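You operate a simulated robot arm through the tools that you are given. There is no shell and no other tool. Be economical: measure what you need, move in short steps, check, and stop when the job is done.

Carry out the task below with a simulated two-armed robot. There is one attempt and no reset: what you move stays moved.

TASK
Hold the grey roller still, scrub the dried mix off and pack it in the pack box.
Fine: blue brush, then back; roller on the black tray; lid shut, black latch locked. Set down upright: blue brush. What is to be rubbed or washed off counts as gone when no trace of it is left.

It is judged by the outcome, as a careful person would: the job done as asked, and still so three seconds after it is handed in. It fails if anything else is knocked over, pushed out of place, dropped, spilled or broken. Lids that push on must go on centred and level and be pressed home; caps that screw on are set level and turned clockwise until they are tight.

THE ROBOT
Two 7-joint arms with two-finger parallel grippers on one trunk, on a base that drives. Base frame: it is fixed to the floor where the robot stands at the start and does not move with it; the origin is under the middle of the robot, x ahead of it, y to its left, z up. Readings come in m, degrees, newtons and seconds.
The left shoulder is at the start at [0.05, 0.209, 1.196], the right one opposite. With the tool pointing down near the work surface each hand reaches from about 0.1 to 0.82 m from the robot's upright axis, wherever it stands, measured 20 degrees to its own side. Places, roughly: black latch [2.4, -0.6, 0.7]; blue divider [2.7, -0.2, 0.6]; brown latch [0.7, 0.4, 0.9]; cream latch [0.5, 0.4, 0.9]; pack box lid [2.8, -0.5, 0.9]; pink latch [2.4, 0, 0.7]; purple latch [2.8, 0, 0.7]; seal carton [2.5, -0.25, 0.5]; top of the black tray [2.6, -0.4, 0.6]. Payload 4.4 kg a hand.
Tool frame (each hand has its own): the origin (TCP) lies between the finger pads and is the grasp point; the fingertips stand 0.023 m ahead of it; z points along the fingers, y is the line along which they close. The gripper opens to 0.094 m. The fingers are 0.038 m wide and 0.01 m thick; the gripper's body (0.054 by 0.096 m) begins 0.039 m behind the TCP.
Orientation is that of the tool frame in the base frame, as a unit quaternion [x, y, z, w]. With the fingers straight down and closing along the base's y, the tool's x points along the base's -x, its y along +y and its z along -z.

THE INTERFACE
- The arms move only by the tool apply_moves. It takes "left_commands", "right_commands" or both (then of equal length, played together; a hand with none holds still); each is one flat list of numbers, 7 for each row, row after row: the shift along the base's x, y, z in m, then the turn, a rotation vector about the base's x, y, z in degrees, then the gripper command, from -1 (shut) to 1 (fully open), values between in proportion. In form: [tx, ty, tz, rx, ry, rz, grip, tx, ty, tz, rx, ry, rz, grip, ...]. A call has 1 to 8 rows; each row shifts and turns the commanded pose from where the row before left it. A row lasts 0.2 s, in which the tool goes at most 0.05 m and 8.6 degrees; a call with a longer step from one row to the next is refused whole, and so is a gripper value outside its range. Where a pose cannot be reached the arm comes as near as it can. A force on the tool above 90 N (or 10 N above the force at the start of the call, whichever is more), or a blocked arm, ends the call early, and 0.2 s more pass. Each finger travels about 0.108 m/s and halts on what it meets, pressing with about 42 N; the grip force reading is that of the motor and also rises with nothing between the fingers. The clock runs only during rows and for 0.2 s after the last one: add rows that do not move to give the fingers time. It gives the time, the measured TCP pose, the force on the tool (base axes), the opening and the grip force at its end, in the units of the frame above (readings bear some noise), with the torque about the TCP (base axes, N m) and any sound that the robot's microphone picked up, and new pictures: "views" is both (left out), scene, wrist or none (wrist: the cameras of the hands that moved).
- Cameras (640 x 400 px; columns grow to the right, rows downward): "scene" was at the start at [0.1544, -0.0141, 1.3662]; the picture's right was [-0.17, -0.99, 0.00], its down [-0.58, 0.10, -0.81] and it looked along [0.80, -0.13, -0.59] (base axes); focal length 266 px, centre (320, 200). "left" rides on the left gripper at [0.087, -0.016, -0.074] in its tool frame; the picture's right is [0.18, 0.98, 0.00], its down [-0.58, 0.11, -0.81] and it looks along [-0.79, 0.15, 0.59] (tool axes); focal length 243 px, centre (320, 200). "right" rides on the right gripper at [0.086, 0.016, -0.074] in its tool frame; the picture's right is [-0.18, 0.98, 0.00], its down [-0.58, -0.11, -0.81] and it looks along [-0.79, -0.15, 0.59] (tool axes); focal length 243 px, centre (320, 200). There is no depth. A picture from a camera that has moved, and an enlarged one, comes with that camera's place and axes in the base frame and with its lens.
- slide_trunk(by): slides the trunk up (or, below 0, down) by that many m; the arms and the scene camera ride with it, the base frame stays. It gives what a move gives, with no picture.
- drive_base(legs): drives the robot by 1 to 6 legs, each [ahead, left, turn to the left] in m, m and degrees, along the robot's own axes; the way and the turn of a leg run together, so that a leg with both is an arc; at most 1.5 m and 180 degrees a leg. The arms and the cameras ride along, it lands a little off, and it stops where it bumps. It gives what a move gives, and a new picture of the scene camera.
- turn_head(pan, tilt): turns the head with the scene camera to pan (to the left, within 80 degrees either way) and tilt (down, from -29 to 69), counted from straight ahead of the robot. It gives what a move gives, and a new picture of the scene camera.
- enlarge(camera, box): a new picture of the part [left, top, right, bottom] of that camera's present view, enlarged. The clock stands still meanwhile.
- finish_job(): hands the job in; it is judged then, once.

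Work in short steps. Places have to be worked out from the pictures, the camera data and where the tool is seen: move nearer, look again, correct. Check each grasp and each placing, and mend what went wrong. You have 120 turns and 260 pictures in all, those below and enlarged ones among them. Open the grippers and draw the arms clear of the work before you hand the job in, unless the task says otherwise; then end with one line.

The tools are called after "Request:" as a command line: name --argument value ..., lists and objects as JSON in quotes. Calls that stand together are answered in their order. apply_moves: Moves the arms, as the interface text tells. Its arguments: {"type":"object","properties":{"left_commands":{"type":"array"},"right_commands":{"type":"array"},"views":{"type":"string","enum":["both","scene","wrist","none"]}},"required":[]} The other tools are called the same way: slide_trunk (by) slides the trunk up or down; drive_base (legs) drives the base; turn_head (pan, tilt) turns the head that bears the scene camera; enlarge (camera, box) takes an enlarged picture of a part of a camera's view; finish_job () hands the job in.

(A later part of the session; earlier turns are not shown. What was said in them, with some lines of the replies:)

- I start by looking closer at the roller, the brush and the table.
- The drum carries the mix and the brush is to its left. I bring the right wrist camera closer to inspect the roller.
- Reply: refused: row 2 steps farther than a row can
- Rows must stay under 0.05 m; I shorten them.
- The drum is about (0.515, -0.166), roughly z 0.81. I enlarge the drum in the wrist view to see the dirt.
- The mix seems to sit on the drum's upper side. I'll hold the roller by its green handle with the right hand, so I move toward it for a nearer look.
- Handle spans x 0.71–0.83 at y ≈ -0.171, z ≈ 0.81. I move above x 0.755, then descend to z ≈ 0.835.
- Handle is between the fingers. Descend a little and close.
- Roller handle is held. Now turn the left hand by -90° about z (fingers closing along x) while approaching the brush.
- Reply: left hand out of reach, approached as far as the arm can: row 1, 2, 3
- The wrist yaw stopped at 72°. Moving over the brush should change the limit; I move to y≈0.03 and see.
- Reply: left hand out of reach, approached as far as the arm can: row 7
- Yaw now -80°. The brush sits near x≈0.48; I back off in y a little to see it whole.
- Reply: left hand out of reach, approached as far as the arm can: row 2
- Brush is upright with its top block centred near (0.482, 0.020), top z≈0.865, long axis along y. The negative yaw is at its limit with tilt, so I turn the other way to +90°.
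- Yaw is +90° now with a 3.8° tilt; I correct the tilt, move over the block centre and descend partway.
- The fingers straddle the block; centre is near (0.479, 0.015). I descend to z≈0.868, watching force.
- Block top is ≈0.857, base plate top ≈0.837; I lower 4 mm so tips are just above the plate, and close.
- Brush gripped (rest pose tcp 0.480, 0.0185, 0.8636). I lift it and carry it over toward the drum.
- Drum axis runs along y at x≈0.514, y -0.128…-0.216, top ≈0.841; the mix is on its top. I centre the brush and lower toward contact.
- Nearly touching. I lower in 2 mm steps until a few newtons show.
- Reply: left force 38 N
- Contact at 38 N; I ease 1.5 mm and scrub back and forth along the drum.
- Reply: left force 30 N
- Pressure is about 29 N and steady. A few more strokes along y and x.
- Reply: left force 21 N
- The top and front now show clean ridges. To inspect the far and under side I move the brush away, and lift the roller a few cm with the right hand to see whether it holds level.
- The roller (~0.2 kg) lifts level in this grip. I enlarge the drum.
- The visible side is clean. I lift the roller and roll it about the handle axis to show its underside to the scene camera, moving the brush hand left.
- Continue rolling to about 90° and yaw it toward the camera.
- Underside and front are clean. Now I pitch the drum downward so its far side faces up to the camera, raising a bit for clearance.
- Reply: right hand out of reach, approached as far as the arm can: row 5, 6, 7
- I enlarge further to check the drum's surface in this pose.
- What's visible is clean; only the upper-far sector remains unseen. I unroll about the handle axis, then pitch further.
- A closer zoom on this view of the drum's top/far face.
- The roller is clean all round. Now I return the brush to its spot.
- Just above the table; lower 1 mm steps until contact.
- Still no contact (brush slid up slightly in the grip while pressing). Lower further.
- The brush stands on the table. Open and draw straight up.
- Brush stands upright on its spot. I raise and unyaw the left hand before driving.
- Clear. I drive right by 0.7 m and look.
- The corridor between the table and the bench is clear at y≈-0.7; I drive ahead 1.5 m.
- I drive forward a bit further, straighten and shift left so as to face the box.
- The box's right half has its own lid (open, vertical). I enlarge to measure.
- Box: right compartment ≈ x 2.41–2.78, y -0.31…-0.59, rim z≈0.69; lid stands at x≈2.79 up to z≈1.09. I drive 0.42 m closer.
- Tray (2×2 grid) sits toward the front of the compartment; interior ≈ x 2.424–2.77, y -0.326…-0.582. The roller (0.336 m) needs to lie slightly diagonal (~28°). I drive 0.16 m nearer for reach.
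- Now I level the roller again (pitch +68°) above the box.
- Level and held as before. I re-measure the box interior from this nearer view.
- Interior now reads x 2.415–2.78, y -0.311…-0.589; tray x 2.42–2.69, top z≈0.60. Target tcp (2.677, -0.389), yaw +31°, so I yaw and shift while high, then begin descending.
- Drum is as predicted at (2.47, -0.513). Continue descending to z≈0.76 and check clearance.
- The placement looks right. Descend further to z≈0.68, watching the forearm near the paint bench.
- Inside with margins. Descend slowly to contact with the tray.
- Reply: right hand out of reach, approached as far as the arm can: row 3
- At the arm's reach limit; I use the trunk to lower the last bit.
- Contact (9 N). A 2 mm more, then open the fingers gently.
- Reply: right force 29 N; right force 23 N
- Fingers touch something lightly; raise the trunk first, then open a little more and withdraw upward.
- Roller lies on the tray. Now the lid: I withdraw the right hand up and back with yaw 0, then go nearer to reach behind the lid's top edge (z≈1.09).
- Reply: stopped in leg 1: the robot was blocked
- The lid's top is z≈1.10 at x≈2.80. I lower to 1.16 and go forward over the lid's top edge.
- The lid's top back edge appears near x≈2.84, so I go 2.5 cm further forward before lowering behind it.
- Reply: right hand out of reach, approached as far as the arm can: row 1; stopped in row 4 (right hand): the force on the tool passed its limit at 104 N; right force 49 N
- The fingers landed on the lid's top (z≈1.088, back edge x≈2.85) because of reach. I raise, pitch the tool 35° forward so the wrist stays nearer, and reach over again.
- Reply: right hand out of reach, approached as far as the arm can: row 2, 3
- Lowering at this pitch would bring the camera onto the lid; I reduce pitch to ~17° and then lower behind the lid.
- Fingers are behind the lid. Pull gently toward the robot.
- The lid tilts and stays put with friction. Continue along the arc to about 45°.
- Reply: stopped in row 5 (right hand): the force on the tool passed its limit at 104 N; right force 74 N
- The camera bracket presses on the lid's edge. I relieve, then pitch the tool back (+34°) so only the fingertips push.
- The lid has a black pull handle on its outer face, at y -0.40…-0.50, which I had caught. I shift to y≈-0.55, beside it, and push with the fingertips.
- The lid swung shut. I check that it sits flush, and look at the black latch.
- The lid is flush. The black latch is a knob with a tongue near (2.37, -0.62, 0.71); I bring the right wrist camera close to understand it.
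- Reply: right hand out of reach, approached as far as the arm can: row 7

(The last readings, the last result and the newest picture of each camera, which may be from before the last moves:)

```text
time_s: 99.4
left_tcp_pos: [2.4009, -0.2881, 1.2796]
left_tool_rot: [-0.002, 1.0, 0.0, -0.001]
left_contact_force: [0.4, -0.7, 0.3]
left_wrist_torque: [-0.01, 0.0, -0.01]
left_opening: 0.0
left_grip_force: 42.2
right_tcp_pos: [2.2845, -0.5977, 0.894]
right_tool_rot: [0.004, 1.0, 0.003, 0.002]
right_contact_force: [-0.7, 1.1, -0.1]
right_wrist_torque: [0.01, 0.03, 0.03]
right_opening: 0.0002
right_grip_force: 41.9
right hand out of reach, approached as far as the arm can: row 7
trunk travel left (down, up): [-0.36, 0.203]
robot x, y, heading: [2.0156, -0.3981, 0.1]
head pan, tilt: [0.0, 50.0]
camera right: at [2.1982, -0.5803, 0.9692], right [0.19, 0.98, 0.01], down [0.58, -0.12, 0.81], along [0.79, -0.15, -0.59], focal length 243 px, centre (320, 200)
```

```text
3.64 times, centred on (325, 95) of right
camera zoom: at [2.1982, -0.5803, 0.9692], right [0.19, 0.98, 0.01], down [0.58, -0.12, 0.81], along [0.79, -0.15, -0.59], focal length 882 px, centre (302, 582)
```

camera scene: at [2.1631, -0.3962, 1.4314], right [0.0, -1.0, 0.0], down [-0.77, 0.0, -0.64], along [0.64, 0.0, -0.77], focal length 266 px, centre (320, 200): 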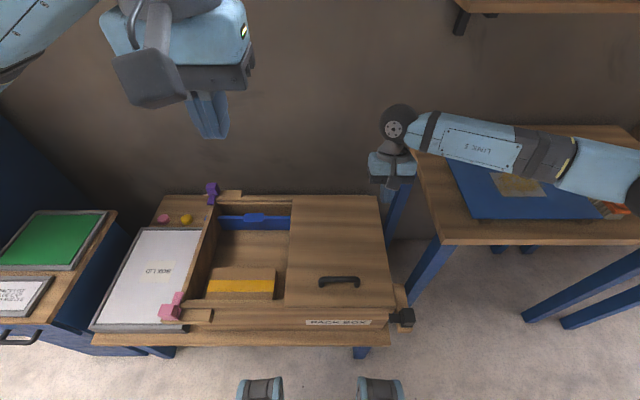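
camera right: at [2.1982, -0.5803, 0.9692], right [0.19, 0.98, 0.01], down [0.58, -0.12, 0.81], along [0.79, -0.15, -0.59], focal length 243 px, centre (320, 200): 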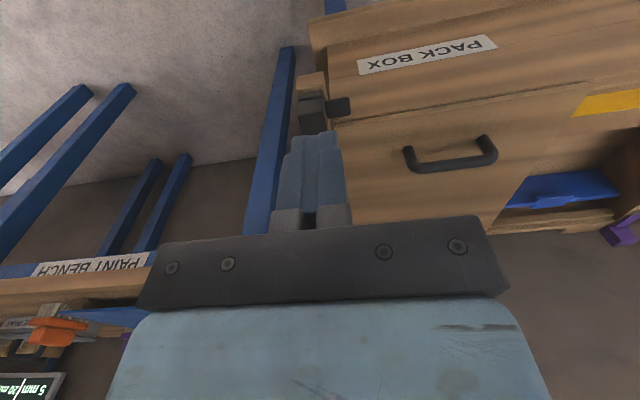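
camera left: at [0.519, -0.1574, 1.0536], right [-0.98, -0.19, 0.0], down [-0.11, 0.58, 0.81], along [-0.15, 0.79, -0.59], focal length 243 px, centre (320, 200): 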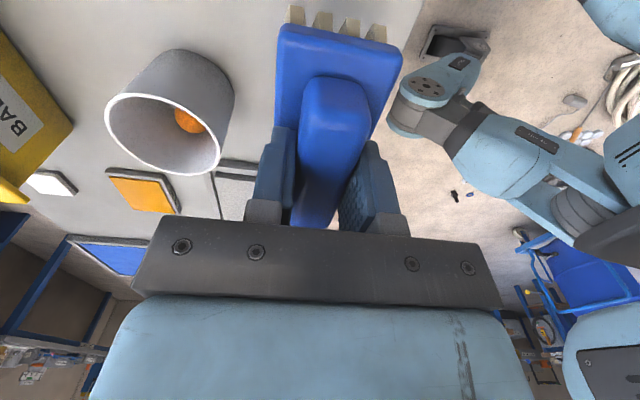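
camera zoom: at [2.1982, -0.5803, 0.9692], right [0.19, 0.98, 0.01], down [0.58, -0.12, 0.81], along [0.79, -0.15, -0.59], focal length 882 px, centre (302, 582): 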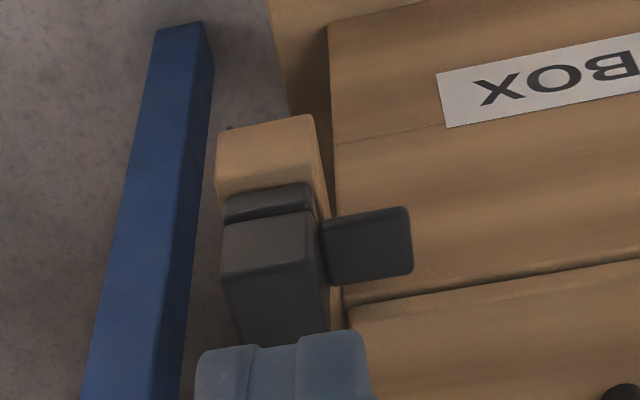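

Triangulated: lid top z≈0.693, the latch tongue (z≈0.713) points inward toward the lid and its block (2.371, -0.619, top 0.725) sits on a rail running along x, so it is a slide latch to be pushed +x over the lid. I lower the trunk for reach.

Request:
slide_trunk --by -0.1

Request:
apply_moves --right_commands '[0, -0.024, -0.02, 0, 0, 0, -1, 0, 0, -0.02, 0, 0, 0, -1, 0, 0, -0.02, 0, 0, 0, -1, 0, 0, 0, 0, 0, 0, -1]' --views "both"

Request:
enlarge --camera "scene" --box '[340, 240, 460, 360]'

```text
time_s: 100.7
left_tcp_pos: [2.4003, -0.2871, 1.1799]
left_tool_rot: [-0.002, 1.0, 0.0, 0.0]
left_contact_force: [-0.2, 0.4, 0.4]
left_wrist_torque: [-0.03, -0.02, 0.01]
left_opening: 0.0
left_grip_force: 41.9
right_tcp_pos: [2.2858, -0.5966, 0.794]
right_tool_rot: [0.004, 1.0, 0.003, 0.002]
right_contact_force: [-0.7, 0.6, 0.1]
right_wrist_torque: [-0.04, 0.04, 0.02]
right_opening: 0.0
right_grip_force: 42.2
trunk travel left (down, up): [-0.26, 0.303]
robot x, y, heading: [2.017, -0.397, 0.1]
head pan, tilt: [0.0, 50.0]
```

```text
time_s: 101.7
left_tcp_pos: [2.4009, -0.2866, 1.1794]
left_tool_rot: [-0.003, 1.0, 0.0, 0.0]
left_contact_force: [0.3, 0.1, 0.0]
left_wrist_torque: [-0.04, -0.03, -0.01]
left_opening: 0.0002
left_grip_force: 42.0
right_tcp_pos: [2.2845, -0.6204, 0.733]
right_tool_rot: [0.004, 1.0, 0.003, 0.002]
right_contact_force: [-0.1, 0.0, 0.0]
right_wrist_torque: [0.0, 0.01, -0.03]
right_opening: 0.0001
right_grip_force: 41.6
trunk travel left (down, up): [-0.26, 0.303]
robot x, y, heading: [2.0193, -0.395, 0.2]
head pan, tilt: [0.0, 50.0]
camera scene: at [2.163, -0.3964, 1.3314], right [0.0, -1.0, 0.0], down [-0.77, 0.0, -0.64], along [0.64, 0.0, -0.77], focal length 266 px, centre (320, 200)
camera right: at [2.1986, -0.6041, 0.8096], right [0.19, 0.98, 0.0], down [0.58, -0.12, 0.81], along [0.79, -0.15, -0.59], focal length 243 px, centre (320, 200)
```

scene: 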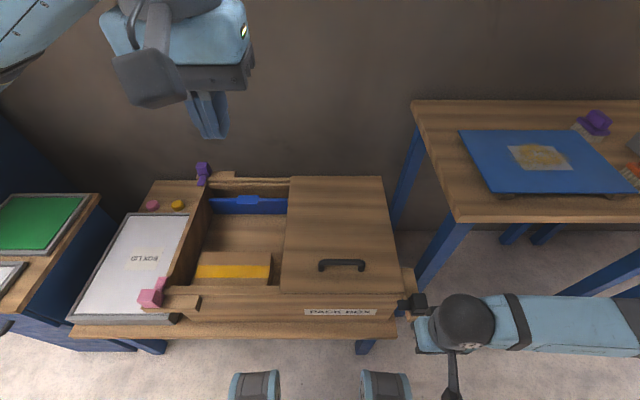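
right: 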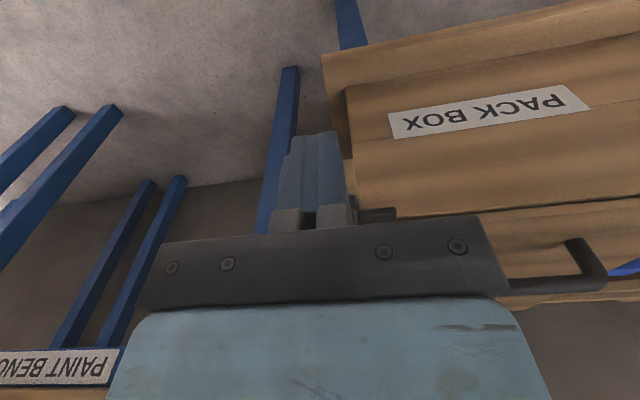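

```text
3.33 times, centred on (400, 300) of scene
camera zoom: at [2.163, -0.3964, 1.3314], right [0.0, -1.0, 0.0], down [-0.77, 0.0, -0.64], along [0.64, 0.0, -0.77], focal length 885 px, centre (53, -133)
```

zoom: 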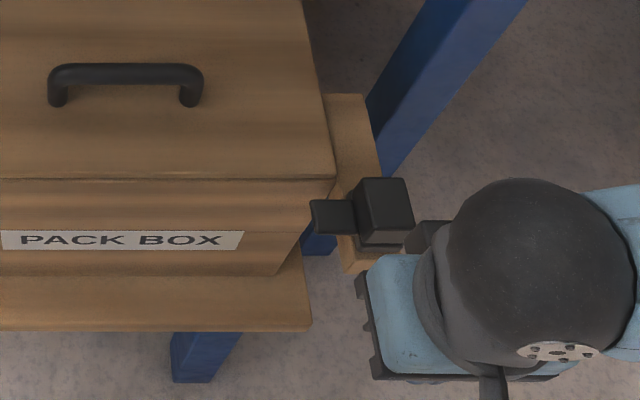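

Fingers are in front of the block. I lower 6 mm and push +x until contact, watching the force.

Request:
apply_moves --right_commands '[0.02, 0, -0.006, 0, 0, 0, -1, 0.02, 0, 0, 0, 0, 0, -1, 0.015, 0, 0, 0, 0, 0, -1, 0.01, 0, 0, 0, 0, 0, -1, 0.01, 0, 0, 0, 0, 0, -1, 0, 0, 0, 0, 0, 0, -1]' --views "scene"

Request:
enlarge --camera "scene" --box '[340, 240, 460, 360]'

```text
time_s: 103.1
left_tcp_pos: [2.4008, -0.2878, 1.1798]
left_tool_rot: [-0.003, 1.0, 0.0, 0.001]
left_contact_force: [-0.7, 0.3, -0.2]
left_wrist_torque: [-0.03, -0.01, 0.02]
left_opening: 0.0
left_grip_force: 41.7
right_tcp_pos: [2.3593, -0.6207, 0.7293]
right_tool_rot: [0.004, 1.0, 0.003, 0.002]
right_contact_force: [-0.4, 0.7, 0.1]
right_wrist_torque: [0.01, 0.01, 0.01]
right_opening: 0.0
right_grip_force: 42.3
trunk travel left (down, up): [-0.26, 0.303]
robot x, y, heading: [2.0155, -0.3986, -0.0]
head pan, tilt: [0.0, 50.0]
camera scene: at [2.1629, -0.3966, 1.3314], right [0.0, -1.0, 0.0], down [-0.77, 0.0, -0.64], along [0.64, 0.0, -0.77], focal length 266 px, centre (320, 200)
```

scene: 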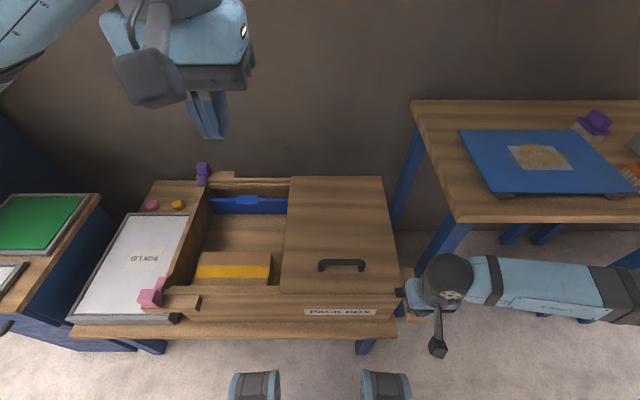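

```text
3.33 times, centred on (400, 300) of scene
camera zoom: at [2.1629, -0.3966, 1.3314], right [0.0, -1.0, 0.0], down [-0.77, 0.0, -0.64], along [0.64, 0.0, -0.77], focal length 885 px, centre (53, -133)
```

zoom: 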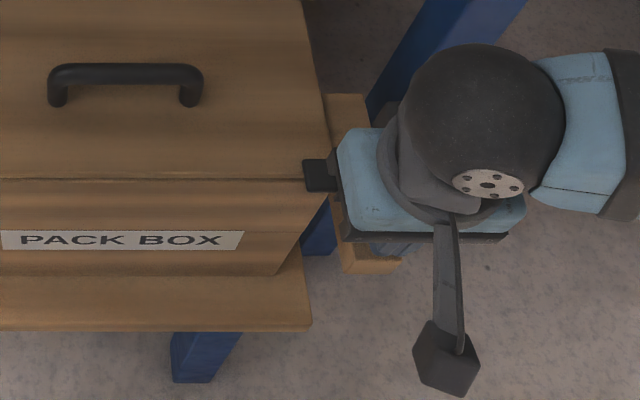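

The block slides along the rail and the tongue approaches the lid. Keep pushing.

Request:
apply_moves --right_commands '[0.01, 0, 0, 0, 0, 0, -1, 0.01, 0, 0, 0, 0, 0, -1, 0.01, 0, 0, 0, 0, 0, -1, 0.01, 0, 0, 0, 0, 0, -1, 0.01, 0, 0, 0, 0, 0, -1, 0, 0, 0, 0, 0, 0, -1]' --views "scene"

Request:
enlarge --camera "scene" --box '[340, 240, 460, 360]'

```text
time_s: 104.5
left_tcp_pos: [2.3978, -0.2899, 1.1805]
left_tool_rot: [-0.001, 1.0, 0.0, 0.0]
left_contact_force: [0.8, -0.3, 0.2]
left_wrist_torque: [-0.01, 0.04, 0.02]
left_opening: 0.0001
left_grip_force: 42.1
right_tcp_pos: [2.3934, -0.6191, 0.7235]
right_tool_rot: [0.0, 1.0, 0.003, -0.015]
right_contact_force: [-34.5, -2.5, 12.9]
right_wrist_torque: [0.05, 0.24, 0.04]
right_opening: 0.0
right_grip_force: 42.5
trunk travel left (down, up): [-0.26, 0.303]
robot x, y, heading: [2.0156, -0.3974, -0.1]
head pan, tilt: [0.0, 50.0]
stopped in row 6 (right hand): the force on the tool passed its limit at 92 N (the readings are from after the stop); the commanded pose is now the measured one
camera scene: at [2.1604, -0.3969, 1.3316], right [0.0, -1.0, 0.0], down [-0.77, 0.0, -0.64], along [0.64, 0.0, -0.77], focal length 266 px, centre (320, 200)
```

scene: 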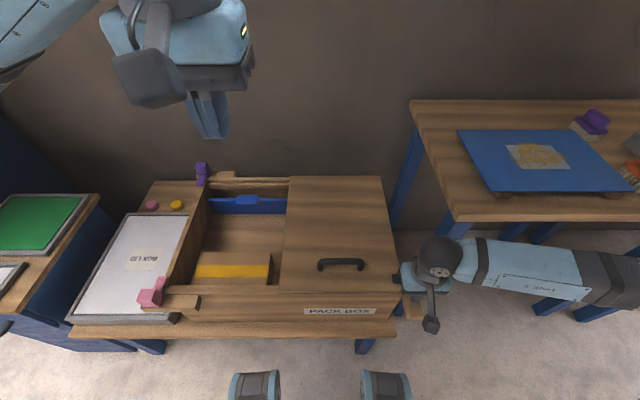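

```text
3.33 times, centred on (400, 300) of scene
camera zoom: at [2.1604, -0.3969, 1.3316], right [0.0, -1.0, 0.0], down [-0.77, 0.0, -0.64], along [0.64, 0.0, -0.77], focal length 885 px, centre (53, -133)
```

zoom: 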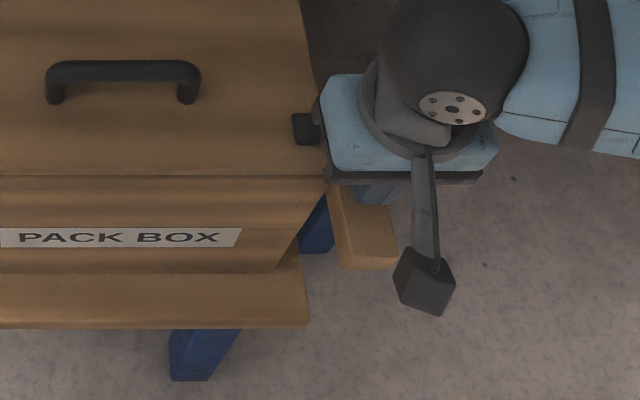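

The block hit its end stop with the tongue over the lid. I withdraw and inspect.

Request:
apply_moves --right_commands '[-0.02, 0, 0, 0, 0, 0, -1, -0.03, 0, 0.02, 0, 0, 0, -1, -0.02, 0, 0.04, 0, 0, 0, -1, 0, 0, 0.045, 0, 0, 0, -1, 0, -0.03, 0.03, 0, 0, 0, -1, 0, 0, 0, 0, 0, 0, -1]' --views "scene"

Request:
enlarge --camera "scene" --box '[350, 230, 450, 330]'

Request:
enlarge --camera "right" --box '[250, 20, 500, 200]'

```text
time_s: 105.8
left_tcp_pos: [2.3993, -0.2883, 1.1787]
left_tool_rot: [-0.003, 1.0, -0.001, -0.001]
left_contact_force: [0.8, 0.8, -1.1]
left_wrist_torque: [0.0, 0.0, 0.0]
left_opening: 0.0
left_grip_force: 41.8
right_tcp_pos: [2.3263, -0.6497, 0.8569]
right_tool_rot: [0.002, 1.0, 0.002, -0.011]
right_contact_force: [-0.7, 1.7, 0.0]
right_wrist_torque: [0.05, 0.03, 0.01]
right_opening: 0.0
right_grip_force: 41.7
trunk travel left (down, up): [-0.26, 0.303]
robot x, y, heading: [2.018, -0.3947, -0.1]
head pan, tilt: [0.0, 50.0]
camera scene: at [2.1621, -0.3966, 1.3313], right [0.0, -1.0, 0.0], down [-0.77, 0.0, -0.64], along [0.64, 0.0, -0.77], focal length 266 px, centre (320, 200)
```

scene: 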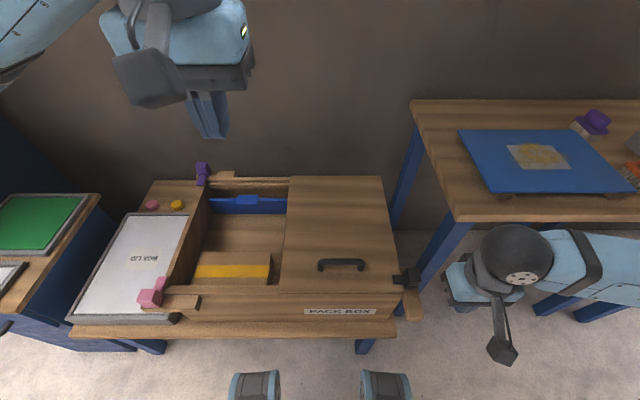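

```text
4.00 times, centred on (400, 280) of scene
camera zoom: at [2.1621, -0.3966, 1.3313], right [0.0, -1.0, 0.0], down [-0.77, 0.0, -0.64], along [0.64, 0.0, -0.77], focal length 1062 px, centre (0, -120)
```

zoom: 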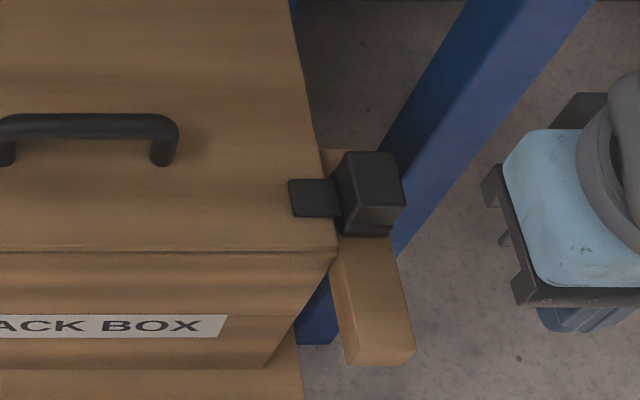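

```text
2.22 times, centred on (375, 110) of right
camera zoom: at [2.2425, -0.6344, 0.9348], right [0.19, 0.98, 0.0], down [0.6, -0.11, 0.79], along [0.78, -0.15, -0.61], focal length 539 px, centre (198, 400)
```

zoom: 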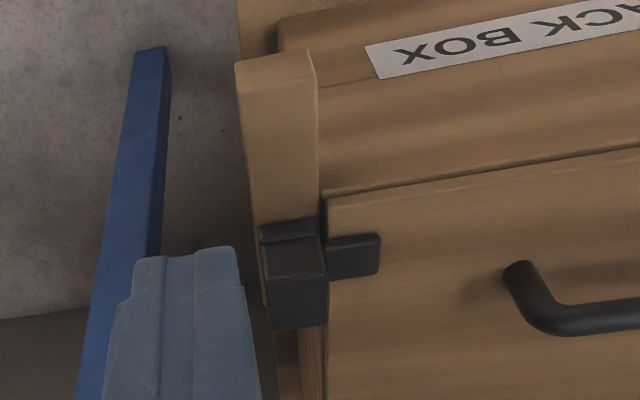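

The tongue lies over the lid at the end stop: locked. I open the grippers, raise the right hand and back away.

Request:
apply_moves --left_commands '[0, 0, 0.02, 0, 0, 0, 1, 0, 0, 0.02, 0, 0, 0, 1, 0, 0, 0, 0, 0, 0, 1, 0, 0, 0, 0, 0, 0, 1]' --right_commands '[0, 0, 0.045, 0, 0, 0, -1, 0, 0, 0.045, 0, 0, 0, 0, 0, 0, 0.045, 0, 0, 0, 1, 0, 0, 0, 0, 0, 0, 1]' --views "none"

Request:
drive_base --legs '[[-0.25, 0, 0]]'

Request:
enlarge --camera "scene" --box '[200, 100, 460, 280]'

```text
time_s: 106.8
left_tcp_pos: [2.3984, -0.2901, 1.2209]
left_tool_rot: [-0.002, 1.0, -0.001, -0.001]
left_contact_force: [0.2, -0.7, 0.7]
left_wrist_torque: [0.01, -0.03, 0.0]
left_opening: 0.094
left_grip_force: 0.0
right_tcp_pos: [2.3524, -0.6491, 0.9887]
right_tool_rot: [0.001, 1.0, 0.001, -0.013]
right_contact_force: [-0.5, 0.3, -0.6]
right_wrist_torque: [-0.02, 0.02, 0.01]
right_opening: 0.094
right_grip_force: 0.1
right hand out of reach, approached as far as the arm can: row 1, 2, 3
trunk travel left (down, up): [-0.26, 0.303]
robot x, y, heading: [2.0163, -0.3959, 0.1]
head pan, tilt: [0.0, 50.0]
```

```text
time_s: 108.7
left_tcp_pos: [2.1484, -0.2893, 1.2202]
left_tool_rot: [0.001, 1.0, -0.001, 0.001]
left_contact_force: [-0.4, 0.4, 0.2]
left_wrist_torque: [-0.01, -0.03, -0.01]
left_opening: 0.0941
left_grip_force: 0.1
right_tcp_pos: [2.101, -0.6491, 0.989]
right_tool_rot: [0.005, 1.0, 0.002, -0.011]
right_contact_force: [0.0, 0.1, 0.1]
right_wrist_torque: [-0.01, -0.03, 0.01]
right_opening: 0.0939
right_grip_force: 0.1
trunk travel left (down, up): [-0.26, 0.303]
robot x, y, heading: [1.7662, -0.3972, -0.4]
head pan, tilt: [0.0, 50.0]
camera scene: at [1.9114, -0.397, 1.3315], right [0.0, -1.0, 0.0], down [-0.77, 0.0, -0.64], along [0.64, 0.0, -0.77], focal length 266 px, centre (320, 200)
```

scene: 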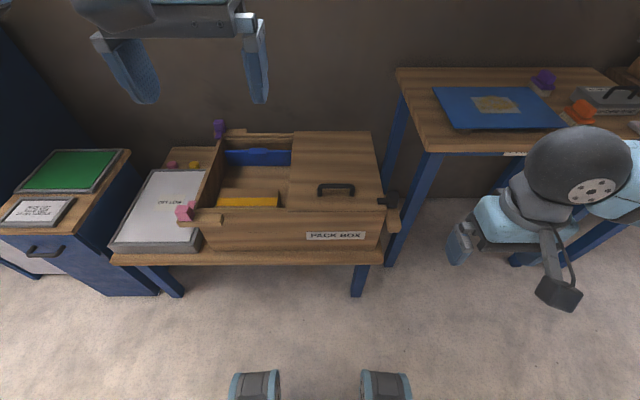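

```text
2.22 times, centred on (330, 190) of scene
camera zoom: at [1.9114, -0.397, 1.3315], right [0.0, -1.0, 0.0], down [-0.77, 0.0, -0.64], along [0.64, 0.0, -0.77], focal length 590 px, centre (298, 222)
```

zoom: 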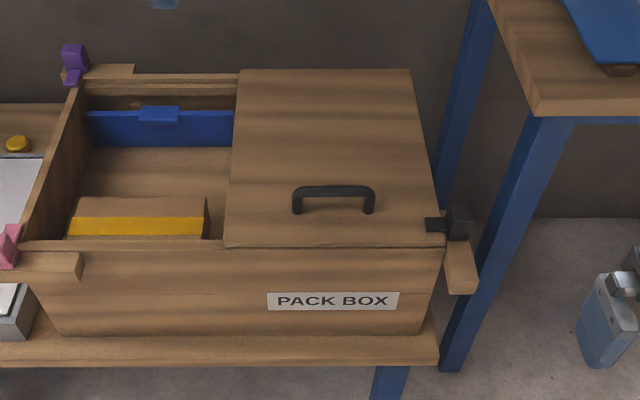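

The lid is shut, the latch is over it, the brush is back on its spot and the arms are clear. I hand the job in.

Request:
finish_job

```text
The job is handed in.
```

I scrubbed the roller until no mix showed and laid it on the black tray. The blue brush is back upright on its spot, the lid is shut and the black latch is slid over it. The lid dropped the last part of the way shut on its own, and I did not look inside again afterwards.
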